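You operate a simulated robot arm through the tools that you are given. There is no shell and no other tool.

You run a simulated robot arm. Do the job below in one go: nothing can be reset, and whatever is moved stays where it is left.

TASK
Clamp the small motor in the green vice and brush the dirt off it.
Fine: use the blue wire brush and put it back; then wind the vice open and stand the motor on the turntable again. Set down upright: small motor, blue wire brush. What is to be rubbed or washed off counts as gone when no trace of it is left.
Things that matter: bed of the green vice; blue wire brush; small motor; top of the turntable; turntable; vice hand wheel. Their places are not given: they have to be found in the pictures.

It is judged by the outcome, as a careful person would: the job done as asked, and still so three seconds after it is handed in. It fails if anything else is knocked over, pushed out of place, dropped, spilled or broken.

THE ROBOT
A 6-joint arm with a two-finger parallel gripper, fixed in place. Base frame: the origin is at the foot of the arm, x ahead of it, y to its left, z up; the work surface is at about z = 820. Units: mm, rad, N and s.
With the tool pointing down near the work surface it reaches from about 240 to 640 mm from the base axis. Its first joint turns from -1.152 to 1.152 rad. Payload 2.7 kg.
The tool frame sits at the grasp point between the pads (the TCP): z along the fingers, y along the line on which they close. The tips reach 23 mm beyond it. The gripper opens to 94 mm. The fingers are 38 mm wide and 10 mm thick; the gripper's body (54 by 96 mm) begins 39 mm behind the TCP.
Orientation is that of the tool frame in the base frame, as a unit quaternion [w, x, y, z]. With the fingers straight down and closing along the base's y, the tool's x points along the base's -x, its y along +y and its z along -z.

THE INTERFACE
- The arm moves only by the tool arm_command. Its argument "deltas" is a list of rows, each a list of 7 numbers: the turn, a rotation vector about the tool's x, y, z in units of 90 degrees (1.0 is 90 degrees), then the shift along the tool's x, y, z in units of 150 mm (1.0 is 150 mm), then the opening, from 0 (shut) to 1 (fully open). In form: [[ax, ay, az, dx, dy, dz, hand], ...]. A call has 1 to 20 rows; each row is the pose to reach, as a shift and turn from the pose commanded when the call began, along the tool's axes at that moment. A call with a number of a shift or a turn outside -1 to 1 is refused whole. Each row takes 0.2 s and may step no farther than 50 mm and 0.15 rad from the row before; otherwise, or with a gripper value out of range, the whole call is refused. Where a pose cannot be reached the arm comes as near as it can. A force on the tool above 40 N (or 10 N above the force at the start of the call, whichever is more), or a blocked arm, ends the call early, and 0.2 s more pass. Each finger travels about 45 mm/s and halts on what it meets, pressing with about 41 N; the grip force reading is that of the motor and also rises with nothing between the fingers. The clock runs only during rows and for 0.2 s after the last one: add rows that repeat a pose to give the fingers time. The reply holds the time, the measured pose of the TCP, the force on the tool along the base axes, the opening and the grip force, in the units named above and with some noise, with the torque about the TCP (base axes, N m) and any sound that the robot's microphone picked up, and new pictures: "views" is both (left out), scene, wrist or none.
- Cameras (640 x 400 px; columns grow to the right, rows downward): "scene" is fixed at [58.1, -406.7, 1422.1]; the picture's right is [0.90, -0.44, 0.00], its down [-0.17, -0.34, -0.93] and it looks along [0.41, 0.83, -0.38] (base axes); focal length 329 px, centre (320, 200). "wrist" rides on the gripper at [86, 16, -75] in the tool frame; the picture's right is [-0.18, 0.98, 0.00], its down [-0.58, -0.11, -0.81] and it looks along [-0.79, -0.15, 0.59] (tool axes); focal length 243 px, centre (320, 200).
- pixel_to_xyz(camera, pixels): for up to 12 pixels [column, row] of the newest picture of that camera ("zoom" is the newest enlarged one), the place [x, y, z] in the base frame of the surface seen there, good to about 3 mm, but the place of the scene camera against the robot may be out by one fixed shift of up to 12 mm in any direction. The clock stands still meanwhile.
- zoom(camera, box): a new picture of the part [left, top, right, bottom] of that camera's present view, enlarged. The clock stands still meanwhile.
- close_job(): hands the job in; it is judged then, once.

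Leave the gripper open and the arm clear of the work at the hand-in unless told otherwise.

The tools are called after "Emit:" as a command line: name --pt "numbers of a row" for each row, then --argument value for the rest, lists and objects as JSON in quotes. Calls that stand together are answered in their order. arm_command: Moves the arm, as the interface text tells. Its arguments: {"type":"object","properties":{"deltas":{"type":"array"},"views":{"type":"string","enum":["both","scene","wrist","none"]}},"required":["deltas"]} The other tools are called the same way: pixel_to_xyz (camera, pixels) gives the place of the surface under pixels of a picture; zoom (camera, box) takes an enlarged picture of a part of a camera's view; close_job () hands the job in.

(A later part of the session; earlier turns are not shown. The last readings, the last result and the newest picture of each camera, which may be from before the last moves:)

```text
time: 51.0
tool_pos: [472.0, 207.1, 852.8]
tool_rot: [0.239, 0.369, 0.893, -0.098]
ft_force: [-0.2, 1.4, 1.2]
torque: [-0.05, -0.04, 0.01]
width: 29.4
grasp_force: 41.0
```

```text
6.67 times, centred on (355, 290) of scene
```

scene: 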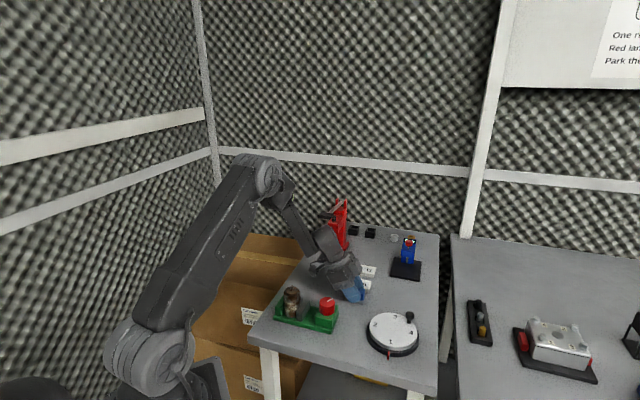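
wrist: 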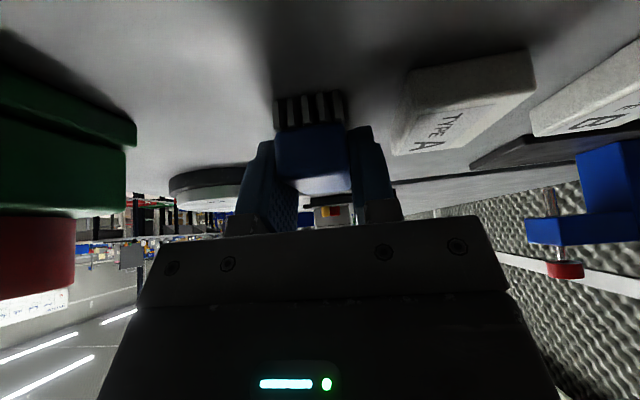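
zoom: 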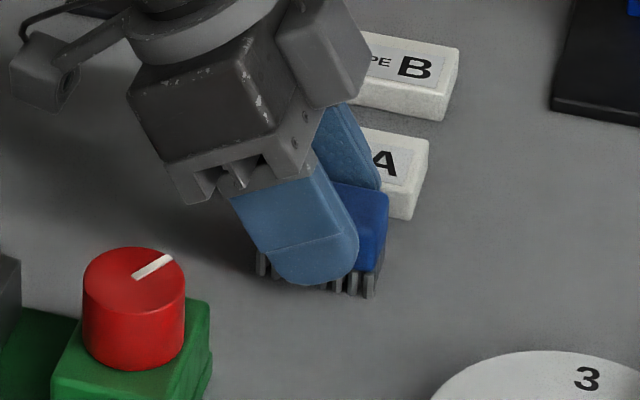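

Gripped at 29.4 mm with 41 N. Pick pose recorded: about (472.2, 208, 853). I'll lift gently straight up.

Emit:
arm_command --pt "0 0 0 -0.008 0 -0.014 0" --pt "0 0 0 -0.018 0 -0.03 0" --pt "0 0 0 -0.035 0 -0.06 0" --pt "0 0 0 -0.06 0 -0.104 0" --pt "0 0 0 -0.1 0 -0.173 0" --pt "0 0 0 -0.15 0 -0.26 0" --pt "0 0 0 -0.2 0 -0.346 0" --pt "0 0 0 -0.25 0 -0.433 0" --pt "0 0 0 -0.3 0 -0.52 0" --pt "0 0 0 -0.35 0 -0.606 0" --pt "0 0 0 -0.35 0 -0.606 0"

Emit:
zoom --camera "scene" --box '[300, 220, 400, 310]'

```text
time: 53.4
tool_pos: [471.7, 207.0, 958.5]
tool_rot: [0.24, 0.368, 0.893, -0.099]
ft_force: [0.3, 0.9, -1.5]
torque: [0.03, 0.02, 0.01]
width: 29.8
grasp_force: 41.0
```

scene: 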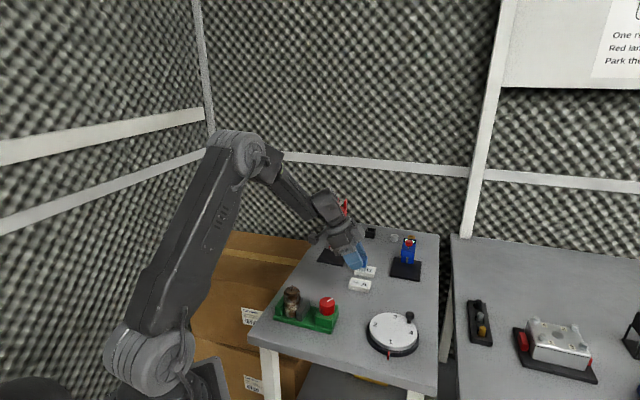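
wrist: 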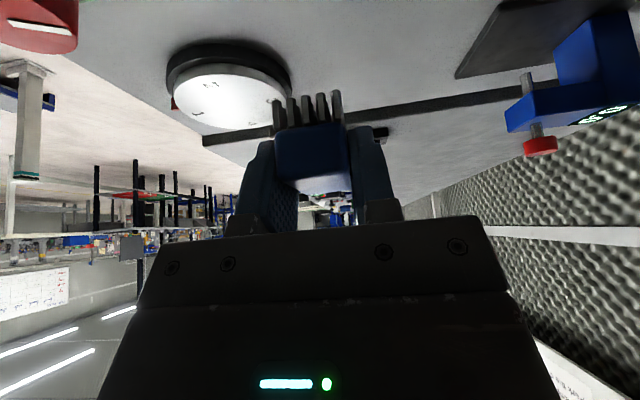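

```text
4.44 times, centred on (350, 265) of scene
```

zoom: 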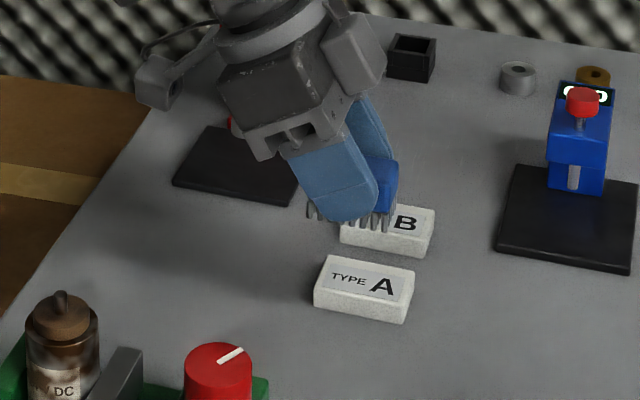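

The brush is up and held firmly. I'll raise a bit, carry it halfway toward the near side of the vice, and bring the tool back to 10° of tilt.

Emit:
arm_command --pt "0 0.02 0 0.03 -0.06 -0.055 0" --pt "0 0.05 0 0.06 -0.13 -0.11 0" --pt "0 0.08 0 0.1 -0.21 -0.17 0" --pt "0 0.11 0 0.14 -0.29 -0.24 0" --pt "0 0.14 0 0.18 -0.37 -0.31 0" --pt "0 0.17 0 0.21 -0.45 -0.38 0" --pt "0 0.2 0 0.24 -0.52 -0.43 0" --pt "0 0.222 0 0.261 -0.584 -0.474 0" --pt "0 0.222 0 0.261 -0.584 -0.474 0" --views "scene"

```text
time: 55.4
tool_pos: [360.9, 195.9, 1000.7]
tool_rot: [0.081, 0.381, 0.92, -0.034]
ft_force: [-0.5, 0.2, -0.3]
torque: [0.05, 0.0, 0.01]
width: 29.8
grasp_force: 40.9
```

scene: 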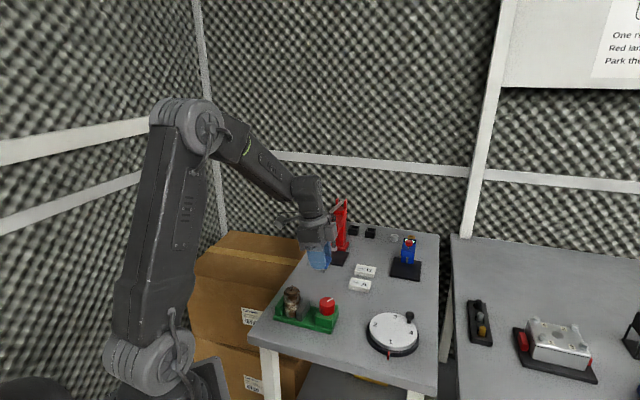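

Now the quarter turn clockwise about the vertical and the rest of the way to (251,181), still at z≈1000.

Emit:
arm_command --pt "0.0145 0 0.082 0.037 -0.049 -0.006 0" --pt "0.029 0 0.164 0.074 -0.098 -0.013 0" --pt "0.0435 0 0.246 0.11 -0.146 -0.02 0" --pt "0.058 0 0.328 0.147 -0.195 -0.026 0" --pt "0.0725 0 0.41 0.184 -0.244 -0.032 0" --pt "0.087 0 0.492 0.22 -0.292 -0.039 0" --pt "0.1015 0 0.575 0.257 -0.341 -0.045 0" --pt "0.116 0 0.657 0.294 -0.39 -0.052 0" --pt "0.1305 0 0.739 0.331 -0.439 -0.058 0" --pt "0.145 0 0.821 0.367 -0.487 -0.065 0" --pt "0.1595 0 0.903 0.404 -0.536 -0.071 0" --pt "0.174 0 0.985 0.441 -0.585 -0.078 0" --pt "0.174 0 0.985 0.441 -0.585 -0.078 0"

Emit:
zoom --camera "scene" --box '[240, 200, 360, 340]'

```text
time: 58.2
tool_pos: [272.5, 152.5, 998.3]
tool_rot: [0.024, 0.918, 0.388, -0.083]
ft_force: [-0.1, 0.5, -1.0]
torque: [0.0, -0.02, 0.0]
width: 29.4
grasp_force: 41.3
out of reach, approached as far as the arm can: row 12, 13
```

scene: 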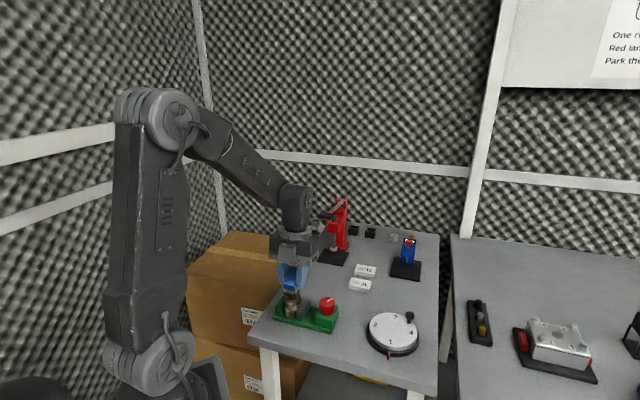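
wrist: 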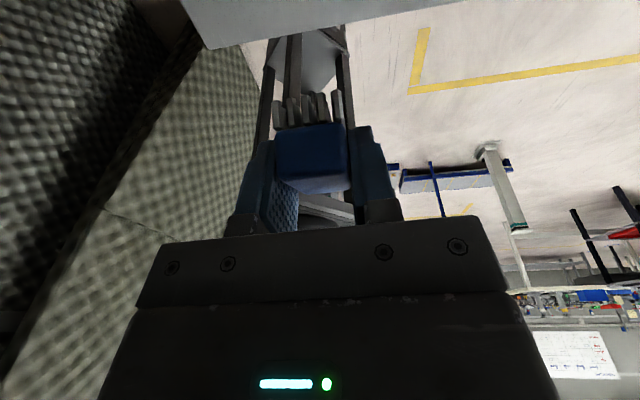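

```text
2.86 times, centred on (300, 270) of scene
```

zoom: 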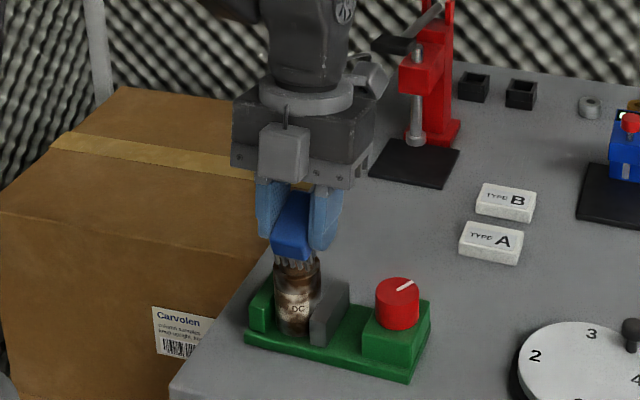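

That target was slightly out of reach (a joint limit near this heading); the tool is at (272.5,152.5), heading 46°. I'll turn back about 15° counter‑clockwise without shifting to see where it settles.

Emit:
arm_command --pt "-0.0135 0 -0.077 0 0 0 0" --pt "-0.027 0 -0.153 0 0 0 0" --pt "-0.027 0 -0.153 0 0 0 0" --views "none"

```text
time: 59.0
tool_pos: [271.6, 153.6, 998.6]
tool_rot: [0.044, 0.867, 0.491, -0.076]
ft_force: [0.2, -0.5, -0.6]
torque: [-0.01, -0.01, -0.03]
width: 29.5
grasp_force: 41.1
```

Heading is now 59°, and commands count from the pose actually reached. I'll move to about 8 mm short of the motor's near side, and lower so that the leading bristle edge is at about z 885.

Emit:
arm_command --pt "0 0 0 0.045 -0.055 -0.008 0" --pt "0 0 0 0.089 -0.111 -0.016 0" --pt "0 0 0 0.107 -0.111 0.084 0" --pt "0 0 0 0.125 -0.111 0.184 0" --pt "0 0 0 0.143 -0.112 0.284 0" --pt "0 0 0 0.16 -0.112 0.384 0" --pt "0 0 0 0.177 -0.112 0.484 0" --pt "0 0 0 0.193 -0.112 0.569 0" --pt "0 0 0 0.193 -0.112 0.569 0"

Emit:
zoom --camera "scene" --box '[250, 230, 350, 340]'

Emit:
zoom --camera "wrist" --box '[200, 0, 440, 200]'

```text
time: 61.0
tool_pos: [263.6, 173.9, 908.1]
tool_rot: [0.043, 0.867, 0.491, -0.076]
ft_force: [-0.7, 0.2, -0.8]
torque: [0.02, -0.02, 0.0]
width: 29.3
grasp_force: 40.8
```

scene: 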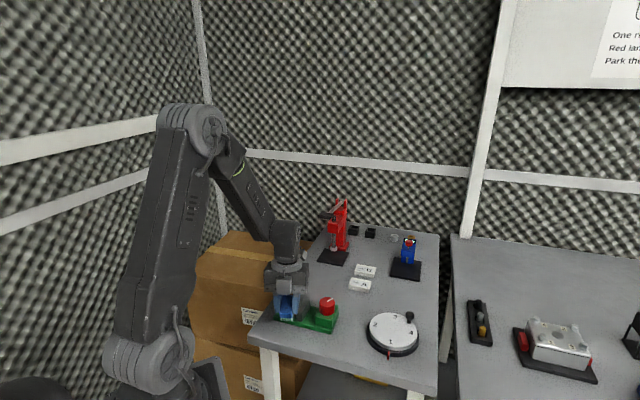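
wrist: 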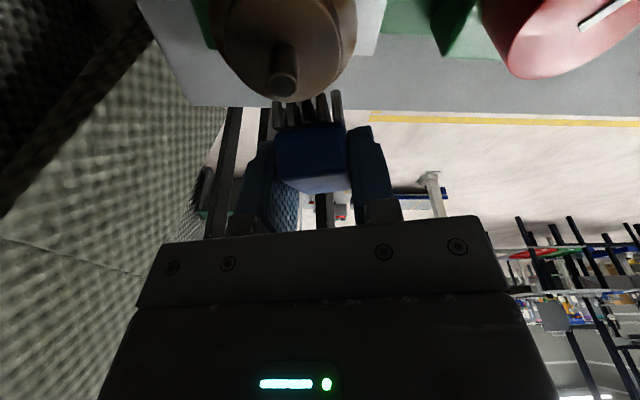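

```text
3.64 times, centred on (300, 285) of scene
```

zoom: 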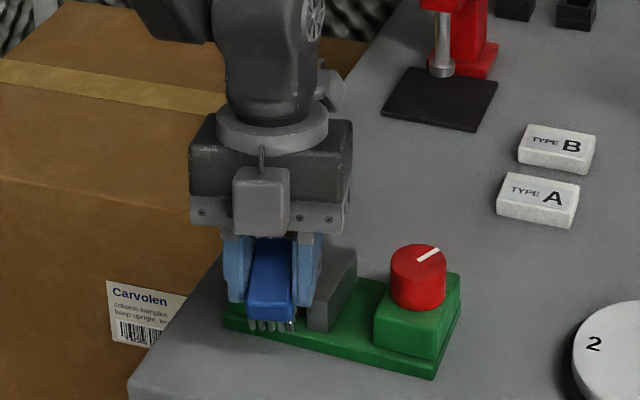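

```text
2.00 times, centred on (320, 100) of wrist
```

zoom: 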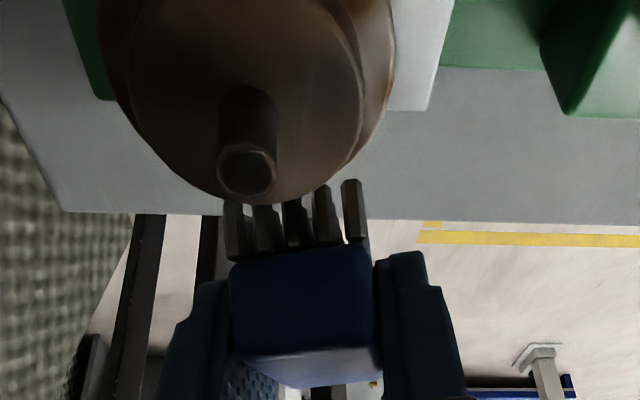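

The wrist view shows the motor top and the bristles just in front of it, with the brush a bit to the right. I'll read the motor's exact centre.

Emit:
pixel_to_xyz --camera "wrist" --pixels '[[283, 85], [283, 78], [226, 40], [340, 40], [283, 98], [240, 60], [330, 60], [290, 30], [356, 30], [300, 105], [320, 105], [335, 98]]'

```text
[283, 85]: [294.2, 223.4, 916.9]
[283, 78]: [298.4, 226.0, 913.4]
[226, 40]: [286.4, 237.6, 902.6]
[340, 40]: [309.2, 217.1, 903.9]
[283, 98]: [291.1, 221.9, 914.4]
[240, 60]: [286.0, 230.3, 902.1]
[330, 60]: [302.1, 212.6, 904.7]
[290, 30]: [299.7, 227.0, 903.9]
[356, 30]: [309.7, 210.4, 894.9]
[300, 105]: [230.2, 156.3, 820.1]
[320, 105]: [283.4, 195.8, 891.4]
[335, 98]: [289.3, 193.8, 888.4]
```

The motor axis is at about (295,224.5); the bristle edge is 8 mm short of it and centred. I'll advance slowly until the bristles touch.

Emit:
arm_command --pt "0 0 0 0.02 0 -0.0035 0" --pt "0 0 0 0.0394 0 -0.007 0" --pt "0 0 0 0.046 0 -0.008 0" --pt "0 0 0 0.051 0 -0.009 0" --pt "0 0 0 0.0545 0 -0.0095 0" --views "wrist"

```text
time: 62.2
tool_pos: [268.4, 181.5, 908.1]
tool_rot: [0.042, 0.867, 0.491, -0.076]
ft_force: [-0.3, -2.3, 0.5]
torque: [-0.04, 0.04, 0.0]
width: 29.4
grasp_force: 40.4
```

wrist: 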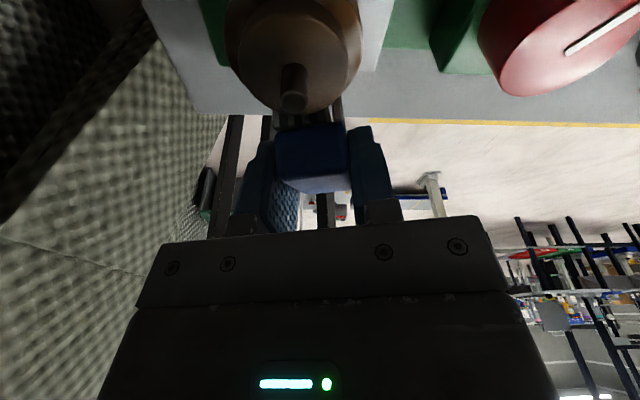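

Light contact (2 N). I'll press about 1 mm more and make up-and-down strokes between z≈866 and 894 as a first test of how the dirt comes off.

Emit:
arm_command --pt "0 0 0 0.0066 0 -0.0012 0" --pt "0 0 0 0.0136 0 0.0382 0" --pt "0 0 0 0.0206 0 0.0776 0" --pt "0 0 0 0.0277 0 0.117 0" --pt "0 0 0 0.0206 0 0.0776 0" --pt "0 0 0 0.0136 0 0.0382 0" --pt "0 0 0 0.0066 0 -0.0012 0" --pt "0 0 0 -0.0004 0 -0.0406 0" --pt "0 0 0 -0.0051 0 -0.0669 0" --pt "0 0 0 0.0066 0 -0.0012 0" --pt "0 0 0 0.0136 0 0.0382 0" --pt "0 0 0 0.0206 0 0.0776 0" --pt "0 0 0 0.0277 0 0.117 0" --pt "0 0 0 0.0206 0 0.0776 0" --pt "0 0 0 0.0136 0 0.0382 0" --pt "0 0 0 0.0066 0 -0.0012 0"

Emit:
zoom --camera "scene" --box '[265, 260, 335, 330]'

Emit:
zoom --camera "wrist" --box '[200, 0, 400, 140]'

```text
time: 65.6
tool_pos: [268.6, 182.5, 908.9]
tool_rot: [0.043, 0.867, 0.491, -0.076]
ft_force: [-0.1, -0.9, -1.3]
torque: [-0.02, 0.01, 0.01]
width: 29.5
grasp_force: 40.9
```

scene: 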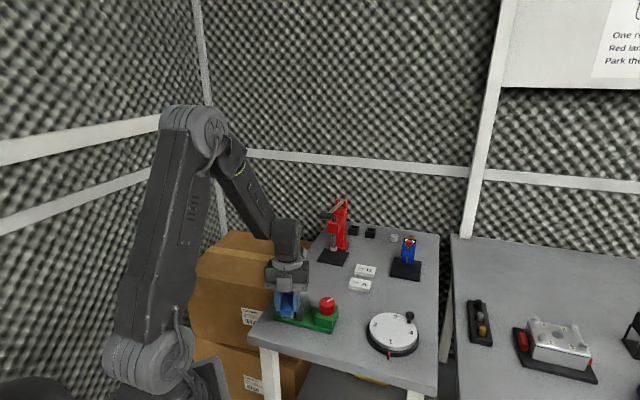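
wrist: 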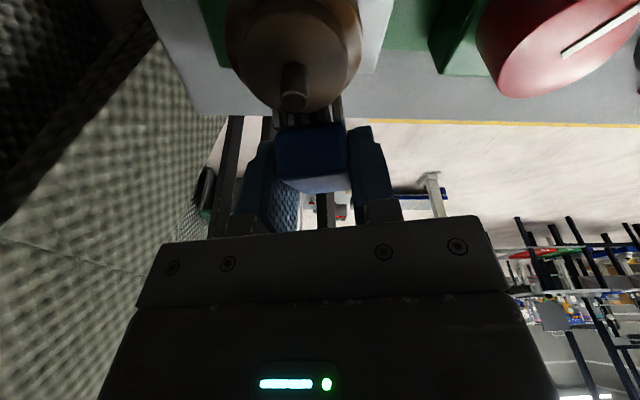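

```text
5.71 times, centred on (300, 295) of scene
```

zoom: 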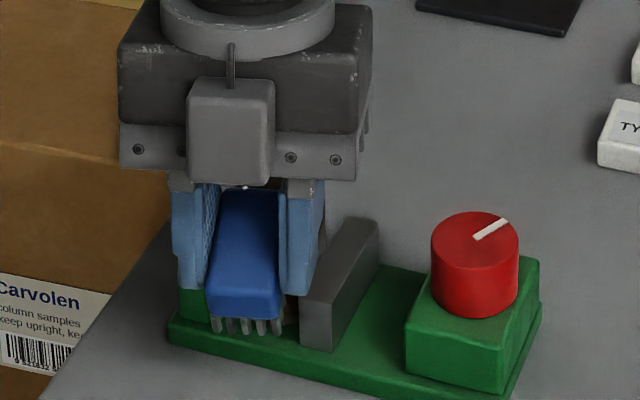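

```text
2.86 times, centred on (300, 70) of wrist
```

zoom: 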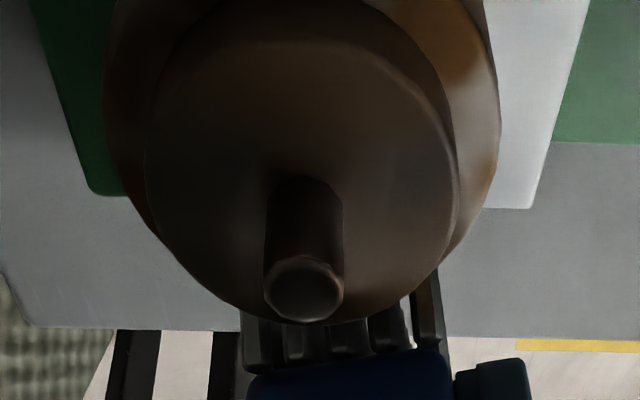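

Force is only about 1 N. I'll back off 15 mm and rise 85 mm to look at the motor's rubbed side from the scene camera.

Emit:
arm_command --pt "0 0 0 -0.05 0 0.009 0" --pt "0 0 0 -0.0985 0 0.0175 0" --pt "0 0 0 -0.12 0 -0.11 0" --pt "0 0 0 -0.145 0 -0.25 0" --pt "0 0 0 -0.17 0 -0.39 0" --pt "0 0 0 -0.198 0 -0.54 0" --pt "0 0 0 -0.198 0 -0.54 0"

Emit:
zoom --camera "scene" --box '[265, 260, 335, 330]'

Emit:
zoom --camera "wrist" --box '[200, 0, 400, 140]'

```text
time: 67.2
tool_pos: [262.1, 168.7, 991.5]
tool_rot: [0.043, 0.867, 0.49, -0.075]
ft_force: [0.1, -0.3, -0.6]
torque: [-0.02, -0.01, -0.03]
width: 29.2
grasp_force: 40.8
```

scene: 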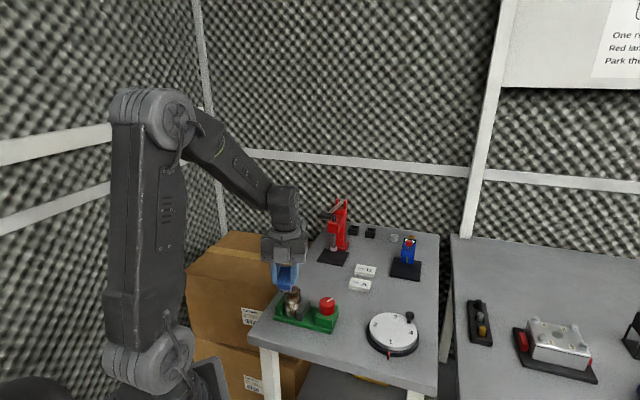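
wrist: 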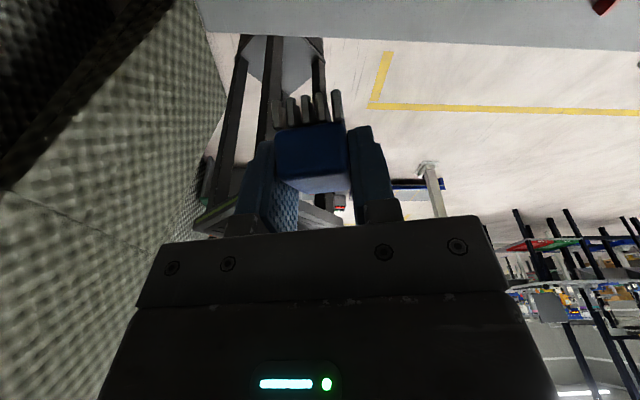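

```text
5.71 times, centred on (300, 295) of scene
```

zoom: 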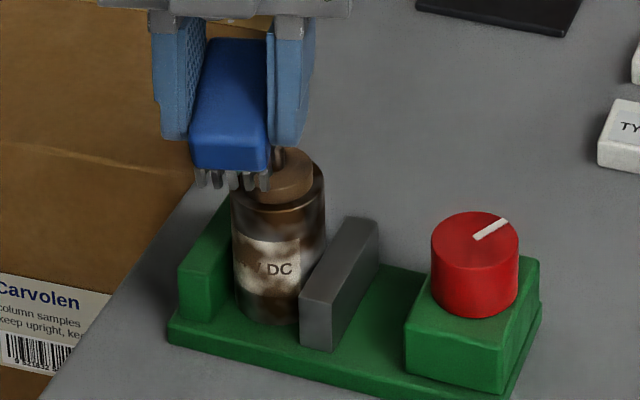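

```text
2.86 times, centred on (300, 70) of wrist
```

zoom: 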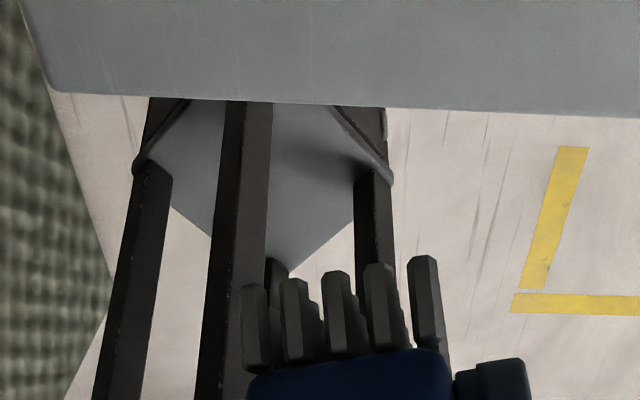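

I'll zoom in tightly on the motor to compare the dirt with before.

Emit:
zoom --camera "scene" --box '[280, 280, 312, 322]'

```text
9.52 times, centred on (296, 301) of scene
```

zoom: 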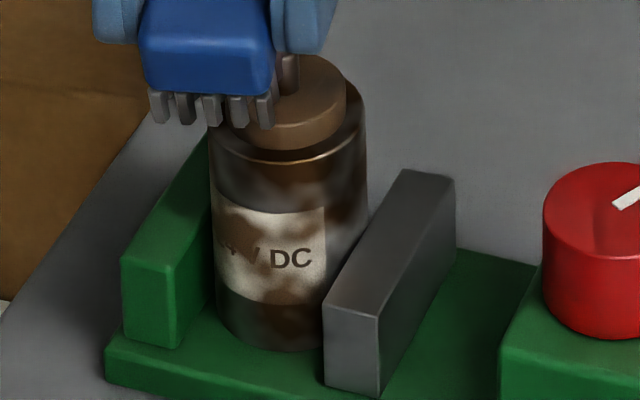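

Perhaps a little lighter, but unclear. I'll go back to the contact pose and push a few millimetres further while reading the force.

Emit:
arm_command --pt "0 0 0 -0.0 0 0.12 0" --pt "0 0 0 0.03 0 0.27 0" --pt "0 0 0 0.06 0 0.42 0" --pt "0 0 0 0.0995 0 0.5575 0" --pt "0 0 0 0.15 0 0.549 0" --pt "0 0 0 0.198 0 0.54 0" --pt "0 0 0 0.2045 0 0.5388 0" --pt "0 0 0 0.211 0 0.5376 0" --pt "0 0 0 0.211 0 0.5376 0"

Emit:
zoom --camera "wrist" --box '[200, 0, 400, 140]'

```text
time: 69.2
tool_pos: [270.3, 182.6, 906.8]
tool_rot: [0.043, 0.867, 0.491, -0.075]
ft_force: [-0.5, -1.8, -0.4]
torque: [0.0, 0.01, -0.01]
width: 29.5
grasp_force: 41.3
```

scene: 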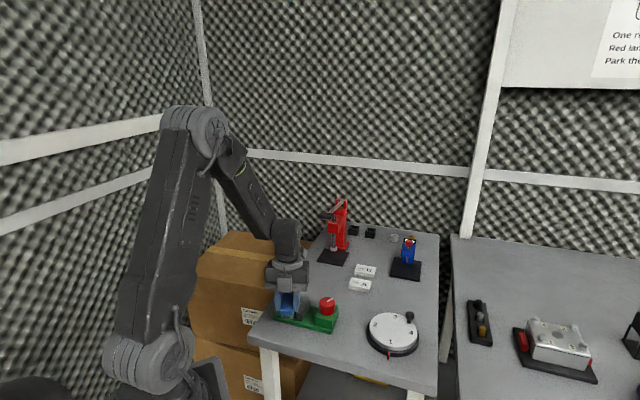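
wrist: 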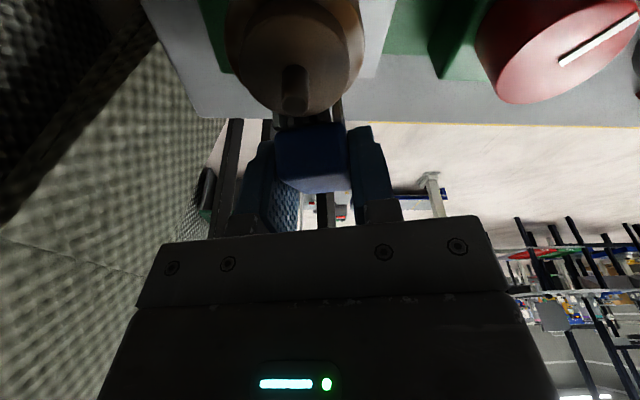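

```text
2.86 times, centred on (300, 70) of wrist
```

zoom: 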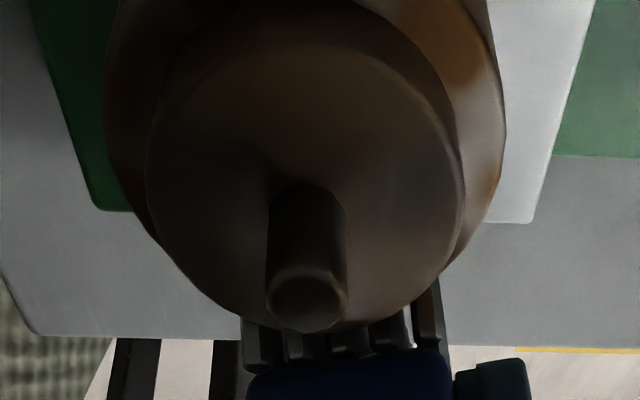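

The bristles are soft (only about 2 N at 3 mm). I'll make a longer series of strokes on this upper area, then compare pictures.

Emit:
arm_command --pt "0 0 0 0.0099 0 -0.0018 0" --pt "0 0 0 0.0164 0 0.0343 0" --pt "0 0 0 0.0228 0 0.0705 0" --pt "0 0 0 0.0164 0 0.0343 0" --pt "0 0 0 0.0099 0 -0.0018 0" --pt "0 0 0 0.0023 0 -0.0445 0" --pt "0 0 0 -0.0053 0 -0.0872 0" --pt "0 0 0 0.0023 0 -0.0445 0" --pt "0 0 0 0.0099 0 -0.0018 0" --pt "0 0 0 0.0164 0 0.0343 0" --pt "0 0 0 0.0228 0 0.0705 0" --pt "0 0 0 0.0164 0 0.0343 0" --pt "0 0 0 0.0099 0 -0.0018 0" --pt "0 0 0 0.0023 0 -0.0445 0" --pt "0 0 0 -0.0053 0 -0.0872 0" --pt "0 0 0 0.0023 0 -0.0445 0" --pt "0 0 0 0.0099 0 -0.0018 0" --pt "0 0 0 0.0164 0 0.0343 0" --pt "0 0 0 0.0228 0 0.0705 0" --pt "0 0 0 0.0164 0 0.0343 0" --views "none"

Emit:
arm_command --pt "0 0 0 -0.05 0 0.009 0" --pt "0 0 0 -0.12 0 0.021 0" --pt "0 0 0 -0.14 0 -0.11 0" --pt "0 0 0 -0.165 0 -0.25 0" --pt "0 0 0 -0.19 0 -0.39 0" --pt "0 0 0 -0.215 0 -0.53 0" --pt "0 0 0 -0.228 0 -0.605 0" --pt "0 0 0 -0.228 0 -0.605 0" --views "scene"

Emit:
zoom --camera "scene" --box '[280, 280, 312, 322]'

```text
time: 73.4
tool_pos: [270.0, 185.7, 903.2]
tool_rot: [0.043, 0.867, 0.491, -0.076]
ft_force: [-1.2, 0.5, -1.3]
torque: [0.01, 0.02, -0.02]
width: 29.5
grasp_force: 41.1
```

```text
time: 75.2
tool_pos: [260.7, 170.4, 998.4]
tool_rot: [0.042, 0.867, 0.491, -0.075]
ft_force: [1.0, -1.2, -0.3]
torque: [0.0, 0.03, -0.01]
width: 29.5
grasp_force: 41.0
```

scene: 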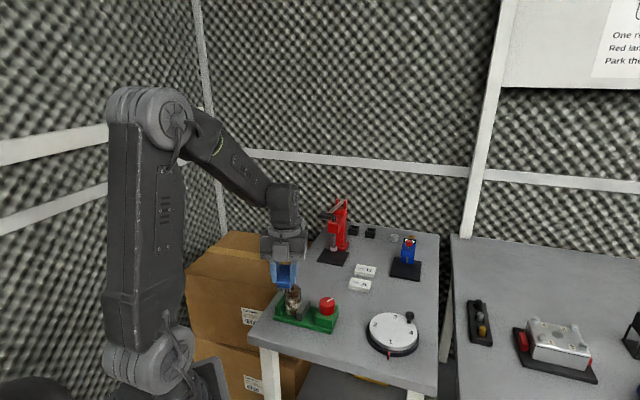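

```text
9.52 times, centred on (296, 301) of scene
```

zoom: 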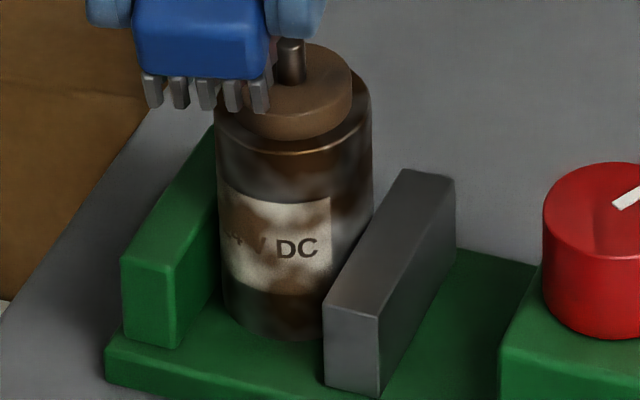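

The motor seems to have shifted a little in the jaws (a few mm away from the camera) and the dirt looks much the same. I'll zoom in more on the jaws and motor.

Emit:
zoom --camera "scene" --box '[284, 282, 310, 320]'

Emit:
zoom --camera "scene" --box '[284, 292, 302, 310]'

Emit:
zoom --camera "scene" --box '[270, 290, 320, 330]'

```text
10.53 times, centred on (297, 301) of scene
```

zoom: 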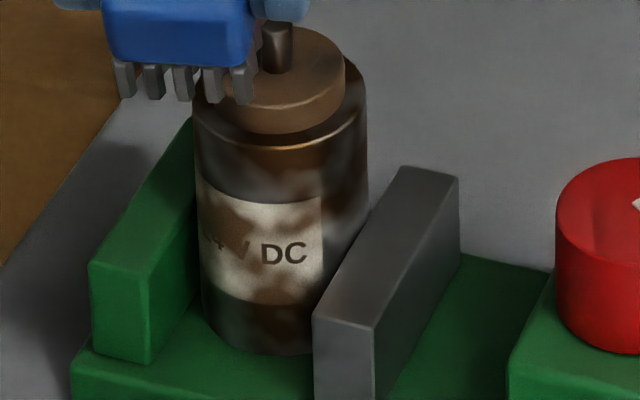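

```text
16.00 times, centred on (293, 301) of scene
```

zoom: 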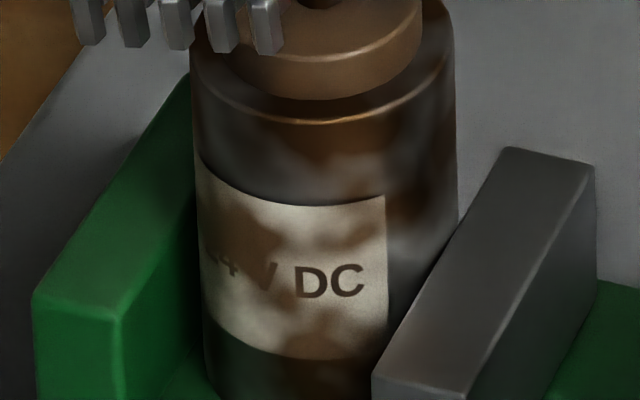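

```text
10.00 times, centred on (295, 310) of scene
```

zoom: 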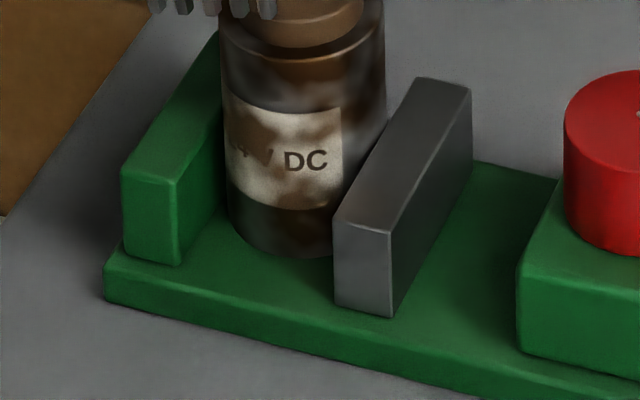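

The zoom is re-rendered sharply, so I have a good reference picture now. The brush pushed the motor several mm along the jaws, so I should press less. I'll lower again near the motor and measure its new place.

Emit:
arm_command --pt "0 0 0 0.017 0.01 0.1 0" --pt "0 0 0 0.035 0.023 0.2 0" --pt "0 0 0 0.053 0.023 0.3 0" --pt "0 0 0 0.07 0.023 0.4 0" --pt "0 0 0 0.088 0.023 0.5 0" --pt "0 0 0 0.105 0.023 0.591 0" --pt "0 0 0 0.14 0.023 0.585 0" --pt "0 0 0 0.165 0.023 0.58 0" --pt "0 0 0 0.165 0.023 0.58 0" --views "wrist"

Emit:
pixel_to_xyz --camera "wrist" --pixels '[[283, 85], [290, 85], [283, 70], [226, 30], [340, 30], [240, 50], [330, 50], [290, 20], [356, 20]]'

Emit:
zoom --camera "wrist" --box '[200, 0, 440, 150]'

```text
time: 77.2
tool_pos: [267.9, 175.5, 908.7]
tool_rot: [0.043, 0.867, 0.49, -0.076]
ft_force: [-0.2, 0.2, -0.8]
torque: [0.02, -0.02, 0.03]
width: 29.4
grasp_force: 40.7
```

wrist: 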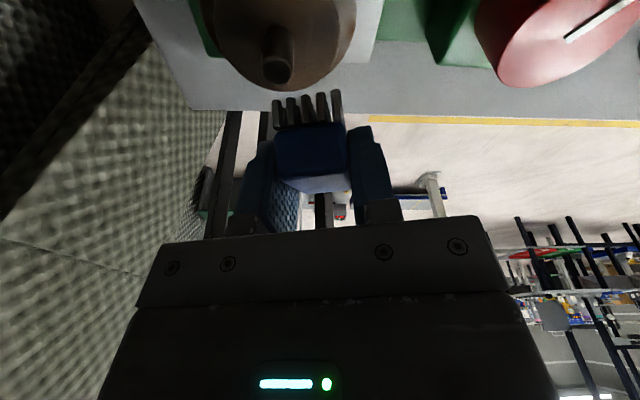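

```text
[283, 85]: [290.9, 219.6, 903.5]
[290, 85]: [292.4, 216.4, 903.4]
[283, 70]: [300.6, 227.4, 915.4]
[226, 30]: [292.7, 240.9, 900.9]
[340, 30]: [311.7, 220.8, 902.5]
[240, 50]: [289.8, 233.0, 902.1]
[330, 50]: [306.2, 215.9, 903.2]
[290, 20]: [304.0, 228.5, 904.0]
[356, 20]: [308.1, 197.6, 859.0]
```

```text
2.67 times, centred on (320, 75) of wrist
```

zoom: 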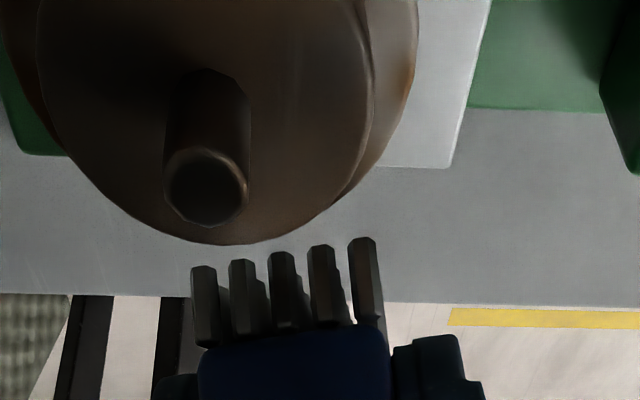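

The motor axis is now near (299.5,228.5), so it slid about 6 mm along the jaws. The bristle edge is 10 mm away. I'll advance 10 mm to a light touch.

Emit:
arm_command --pt "0 0 0 0.03 0 -0.005 0" --pt "0 0 0 0.055 0 -0.0097 0" --pt "0 0 0 0.0624 0 -0.011 0" --pt "0 0 0 0.0657 0 -0.0117 0" --views "none"

Emit:
arm_command --pt "0 0 0 0.002 0 -0.0003 0" --pt "0 0 0 0.004 0 -0.0007 0" --views "none"

```text
time: 78.2
tool_pos: [272.1, 185.8, 908.8]
tool_rot: [0.043, 0.867, 0.491, -0.076]
ft_force: [-1.0, -0.3, -0.5]
torque: [-0.03, 0.05, -0.02]
width: 29.5
grasp_force: 40.5
```

```text
time: 78.8
tool_pos: [275.6, 184.6, 907.7]
tool_rot: [0.043, 0.867, 0.491, -0.076]
ft_force: [-0.9, -1.6, 0.4]
torque: [-0.06, -0.01, -0.02]
width: 29.5
grasp_force: 40.9
```

Light contact (about 1.8 N). Strokes up and down at this light pressure now, 20 rows.

Emit:
arm_command --pt "0 0 0 0.0085 0 0.0343 0" --pt "0 0 0 0.015 0 0.0705 0" --pt "0 0 0 0.021 0 0.103 0" --pt "0 0 0 0.015 0 0.0705 0" --pt "0 0 0 0.0085 0 0.0343 0" --pt "0 0 0 0.002 0 -0.0018 0" --pt "0 0 0 -0.005 0 -0.0445 0" --pt "0 0 0 -0.012 0 -0.08 0" --pt "0 0 0 -0.005 0 -0.0445 0" --pt "0 0 0 0.002 0 -0.0018 0" --pt "0 0 0 0.0085 0 0.0343 0" --pt "0 0 0 0.015 0 0.0705 0" --pt "0 0 0 0.021 0 0.103 0" --pt "0 0 0 0.015 0 0.0705 0" --pt "0 0 0 0.0085 0 0.0343 0" --pt "0 0 0 0.002 0 -0.0018 0" --pt "0 0 0 -0.005 0 -0.0445 0" --pt "0 0 0 -0.012 0 -0.08 0" --pt "0 0 0 -0.005 0 -0.0445 0" --pt "0 0 0 0.002 0 -0.0018 0" --views "none"

Emit:
arm_command --pt "0 0 0 -0.05 0 0.009 0" --pt "0 0 0 -0.12 0 0.021 0" --pt "0 0 0 -0.14 0 -0.11 0" --pt "0 0 0 -0.165 0 -0.25 0" --pt "0 0 0 -0.19 0 -0.39 0" --pt "0 0 0 -0.215 0 -0.53 0" --pt "0 0 0 -0.23 0 -0.62 0" --pt "0 0 0 -0.23 0 -0.62 0" --views "scene"

Emit:
zoom --camera "scene" --box '[284, 282, 310, 320]'

Emit:
zoom --camera "scene" --box '[284, 292, 302, 310]'

```text
time: 83.0
tool_pos: [274.1, 184.8, 909.0]
tool_rot: [0.043, 0.867, 0.491, -0.076]
ft_force: [-0.8, 0.0, -1.2]
torque: [0.0, 0.0, 0.01]
width: 29.7
grasp_force: 41.5
```

```text
time: 84.8
tool_pos: [266.8, 169.1, 1005.5]
tool_rot: [0.043, 0.867, 0.49, -0.075]
ft_force: [0.0, -0.5, -1.4]
torque: [0.03, -0.02, 0.01]
width: 29.4
grasp_force: 40.6
```

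scene: 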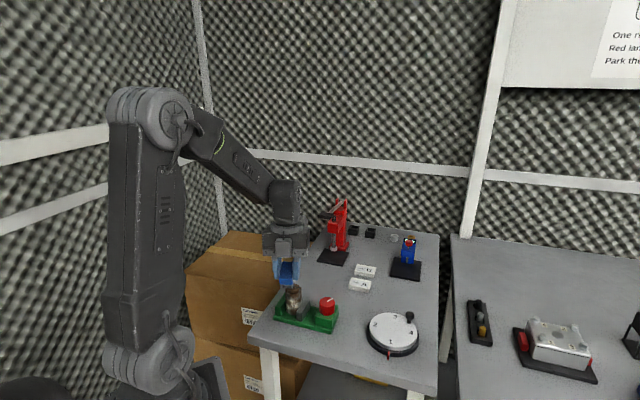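

```text
10.53 times, centred on (297, 301) of scene
```

zoom: 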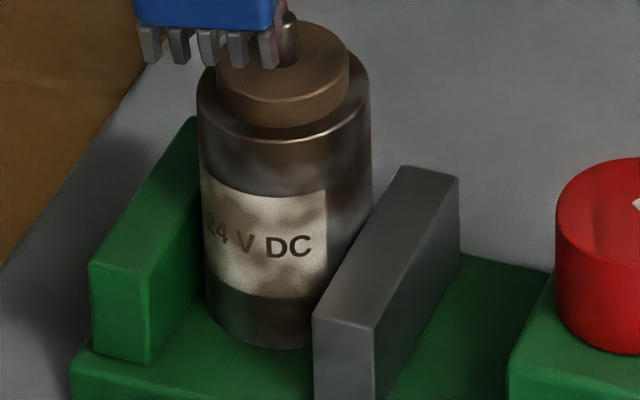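

```text
16.00 times, centred on (293, 301) of scene
```

zoom: 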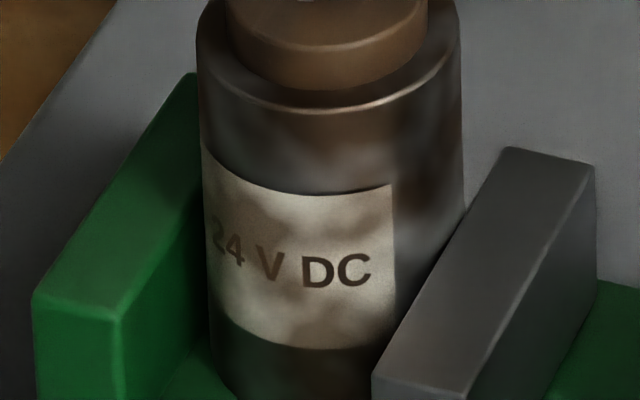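

That worked: the "24 V DC" label is now readable and the dirt has faded everywhere, so light rubbing contact is what counts. The motor has crept a little farther from the near side, so I'll work next from the opposite side, pushing it back. First I check where the red press stands.

Emit:
pixel_to_xyz --camera "scene" --pixels '[[334, 257], [322, 255], [345, 262], [340, 203], [324, 215], [348, 252], [293, 291], [294, 295], [326, 300], [307, 305]]'

```text
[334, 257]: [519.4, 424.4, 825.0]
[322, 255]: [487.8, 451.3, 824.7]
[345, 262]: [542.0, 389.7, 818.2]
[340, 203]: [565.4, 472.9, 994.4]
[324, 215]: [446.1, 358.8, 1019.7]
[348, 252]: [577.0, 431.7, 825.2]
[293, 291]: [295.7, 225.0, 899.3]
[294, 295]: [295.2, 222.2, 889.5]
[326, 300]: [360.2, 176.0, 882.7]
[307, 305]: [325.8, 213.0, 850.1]
```

The press is well away (handle near (446,359)). I'll turn the tool counter‑clockwise in two calls and carry the brush over to the far side of the motor at z≈1005.

Emit:
arm_command --pt "-0.0138 0 -0.078 0.072 0.007 -0.013 0" --pt "-0.0275 0 -0.156 0.144 0.014 -0.026 0" --pt "-0.0413 0 -0.234 0.215 0.02 -0.038 0" --pt "-0.055 0 -0.312 0.287 0.027 -0.051 0" --pt "-0.0689 0 -0.39 0.359 0.034 -0.064 0" --pt "-0.0827 0 -0.468 0.43 0.041 -0.077 0" --pt "-0.0964 0 -0.546 0.502 0.048 -0.089 0" --pt "-0.11 0 -0.624 0.574 0.055 -0.102 0" --pt "-0.124 0 -0.702 0.646 0.062 -0.115 0" --pt "-0.1378 0 -0.78 0.718 0.068 -0.128 0" --pt "-0.1515 0 -0.858 0.79 0.075 -0.14 0" --pt "-0.1653 0 -0.936 0.861 0.082 -0.153 0" --pt "-0.1653 0 -0.936 0.861 0.082 -0.153 0" --views "none"

```text
time: 87.6
tool_pos: [343.1, 276.7, 1006.9]
tool_rot: [0.083, 0.302, 0.949, -0.026]
ft_force: [1.0, -0.7, -0.7]
torque: [0.01, -0.01, -0.02]
width: 29.5
grasp_force: 41.0
```

Now the rest of the turn to heading 225°.

Emit:
arm_command --pt "-0.0141 0 -0.08 0 0 0 0" --pt "-0.0282 0 -0.16 0 0 0 0" --pt "-0.0423 0 -0.24 0 0 0 0" --pt "-0.0564 0 -0.32 0 0 0 0" --pt "-0.0705 0 -0.4 0 0 0 0" --pt "-0.0846 0 -0.48 0 0 0 0" --pt "-0.0987 0 -0.56 0 0 0 0" --pt "-0.1128 0 -0.64 0 0 0 0" --pt "-0.1269 0 -0.72 0 0 0 0" --pt "-0.141 0 -0.8 0 0 0 0" --pt "-0.155 0 -0.879 0 0 0 0" --pt "-0.155 0 -0.879 0 0 0 0"

Emit:
zoom --camera "wrist" --box '[200, 0, 440, 150]'

```text
time: 90.2
tool_pos: [342.5, 277.7, 1006.1]
tool_rot: [0.081, -0.381, 0.92, 0.034]
ft_force: [-0.9, 0.3, 0.0]
torque: [-0.02, -0.01, 0.02]
width: 29.4
grasp_force: 41.1
```

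scene: 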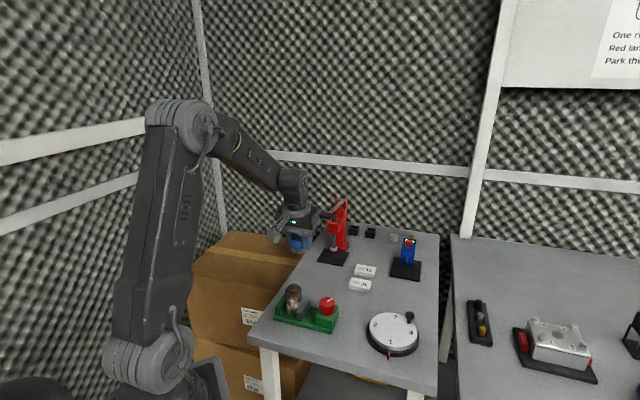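
wrist: 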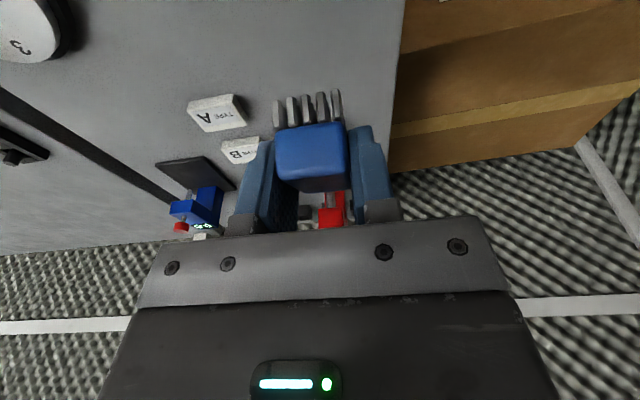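

```text
2.67 times, centred on (320, 75) of wrist
```

zoom: 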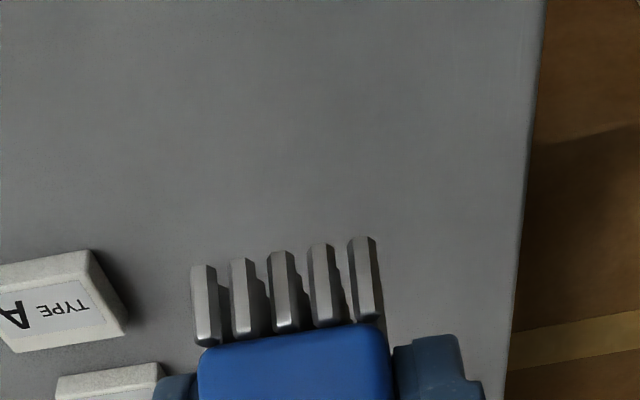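

The brush now faces the far side of the motor. I'll shift a few mm sideways, keep about 14 mm distance, and lower to z≈909 to see the motor.

Emit:
arm_command --pt "0 0 0 -0.013 -0.015 0.002 0" --pt "0 0 0 -0.026 -0.029 0.005 0" --pt "0 0 0 -0.005 -0.029 0.12 0" --pt "0 0 0 0.018 -0.029 0.25 0" --pt "0 0 0 0.04 -0.029 0.38 0" --pt "0 0 0 0.062 -0.029 0.5 0" --pt "0 0 0 0.087 -0.029 0.64 0" --pt "0 0 0 0.087 -0.029 0.64 0"

Emit:
zoom --camera "wrist" --box '[200, 0, 440, 150]'

Emit:
pixel_to_xyz --camera "wrist" --pixels '[[290, 60], [280, 60], [283, 75], [283, 45], [240, 30], [330, 30], [290, 20], [350, 40], [230, 50]]'

```text
time: 92.0
tool_pos: [348.0, 274.5, 907.9]
tool_rot: [0.081, -0.381, 0.92, 0.033]
ft_force: [0.5, -0.2, -0.7]
torque: [0.01, 0.02, 0.01]
width: 29.3
grasp_force: 41.1
```

scene: 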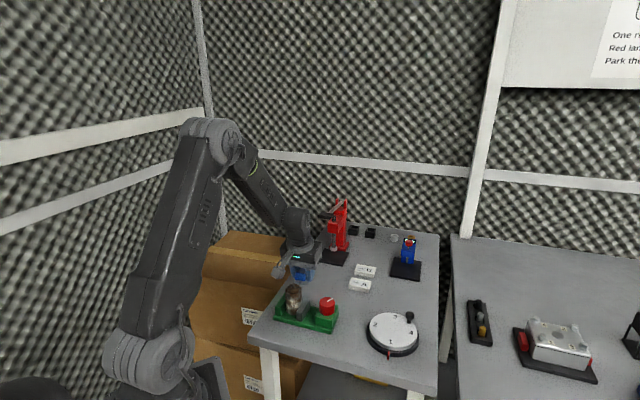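
wrist: 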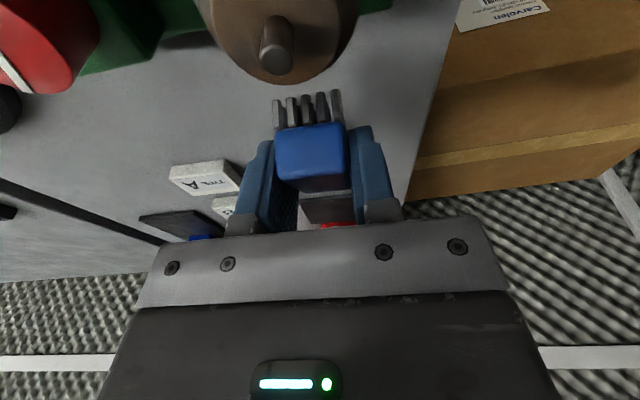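

```text
2.67 times, centred on (320, 75) of wrist
```

zoom: 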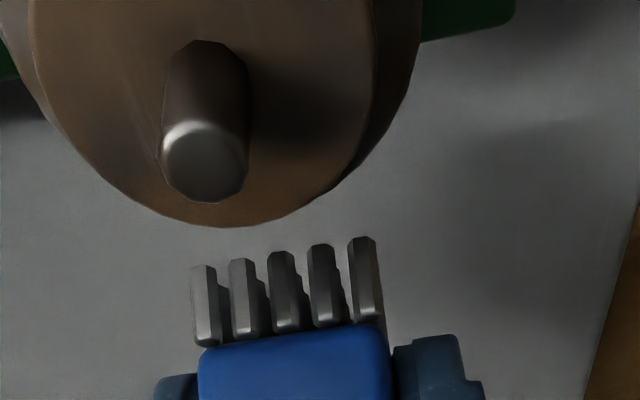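

```text
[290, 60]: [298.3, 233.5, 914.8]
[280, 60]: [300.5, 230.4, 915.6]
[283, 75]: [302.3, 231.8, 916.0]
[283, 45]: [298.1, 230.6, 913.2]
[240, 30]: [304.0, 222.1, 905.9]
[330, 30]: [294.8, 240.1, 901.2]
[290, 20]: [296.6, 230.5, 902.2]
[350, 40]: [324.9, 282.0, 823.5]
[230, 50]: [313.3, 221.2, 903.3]
```

The motor's axis is at about (300.5,231). Gap to the bristles about 13 mm. I'll advance to a light touch.

Emit:
arm_command --pt "0 0 0 0.03 0 -0.0053 0" --pt "0 0 0 0.055 0 -0.0098 0" --pt "0 0 0 0.072 0 -0.0128 0" --pt "0 0 0 0.079 0 -0.014 0" --pt "0 0 0 0.083 0 -0.0148 0" --views "none"

Emit:
arm_command --pt "0 0 0 0.003 0 -0.0005 0" --pt "0 0 0 0.006 0 -0.001 0" --views "none"

```text
time: 93.2
tool_pos: [339.5, 266.9, 908.2]
tool_rot: [0.081, -0.38, 0.921, 0.034]
ft_force: [1.1, 0.9, -0.4]
torque: [0.04, -0.03, -0.01]
width: 29.7
grasp_force: 41.1
```

```text
time: 93.8
tool_pos: [339.4, 265.7, 909.1]
tool_rot: [0.08, -0.38, 0.921, 0.034]
ft_force: [2.2, 0.8, -0.1]
torque: [0.0, -0.05, 0.01]
width: 29.4
grasp_force: 40.9
```

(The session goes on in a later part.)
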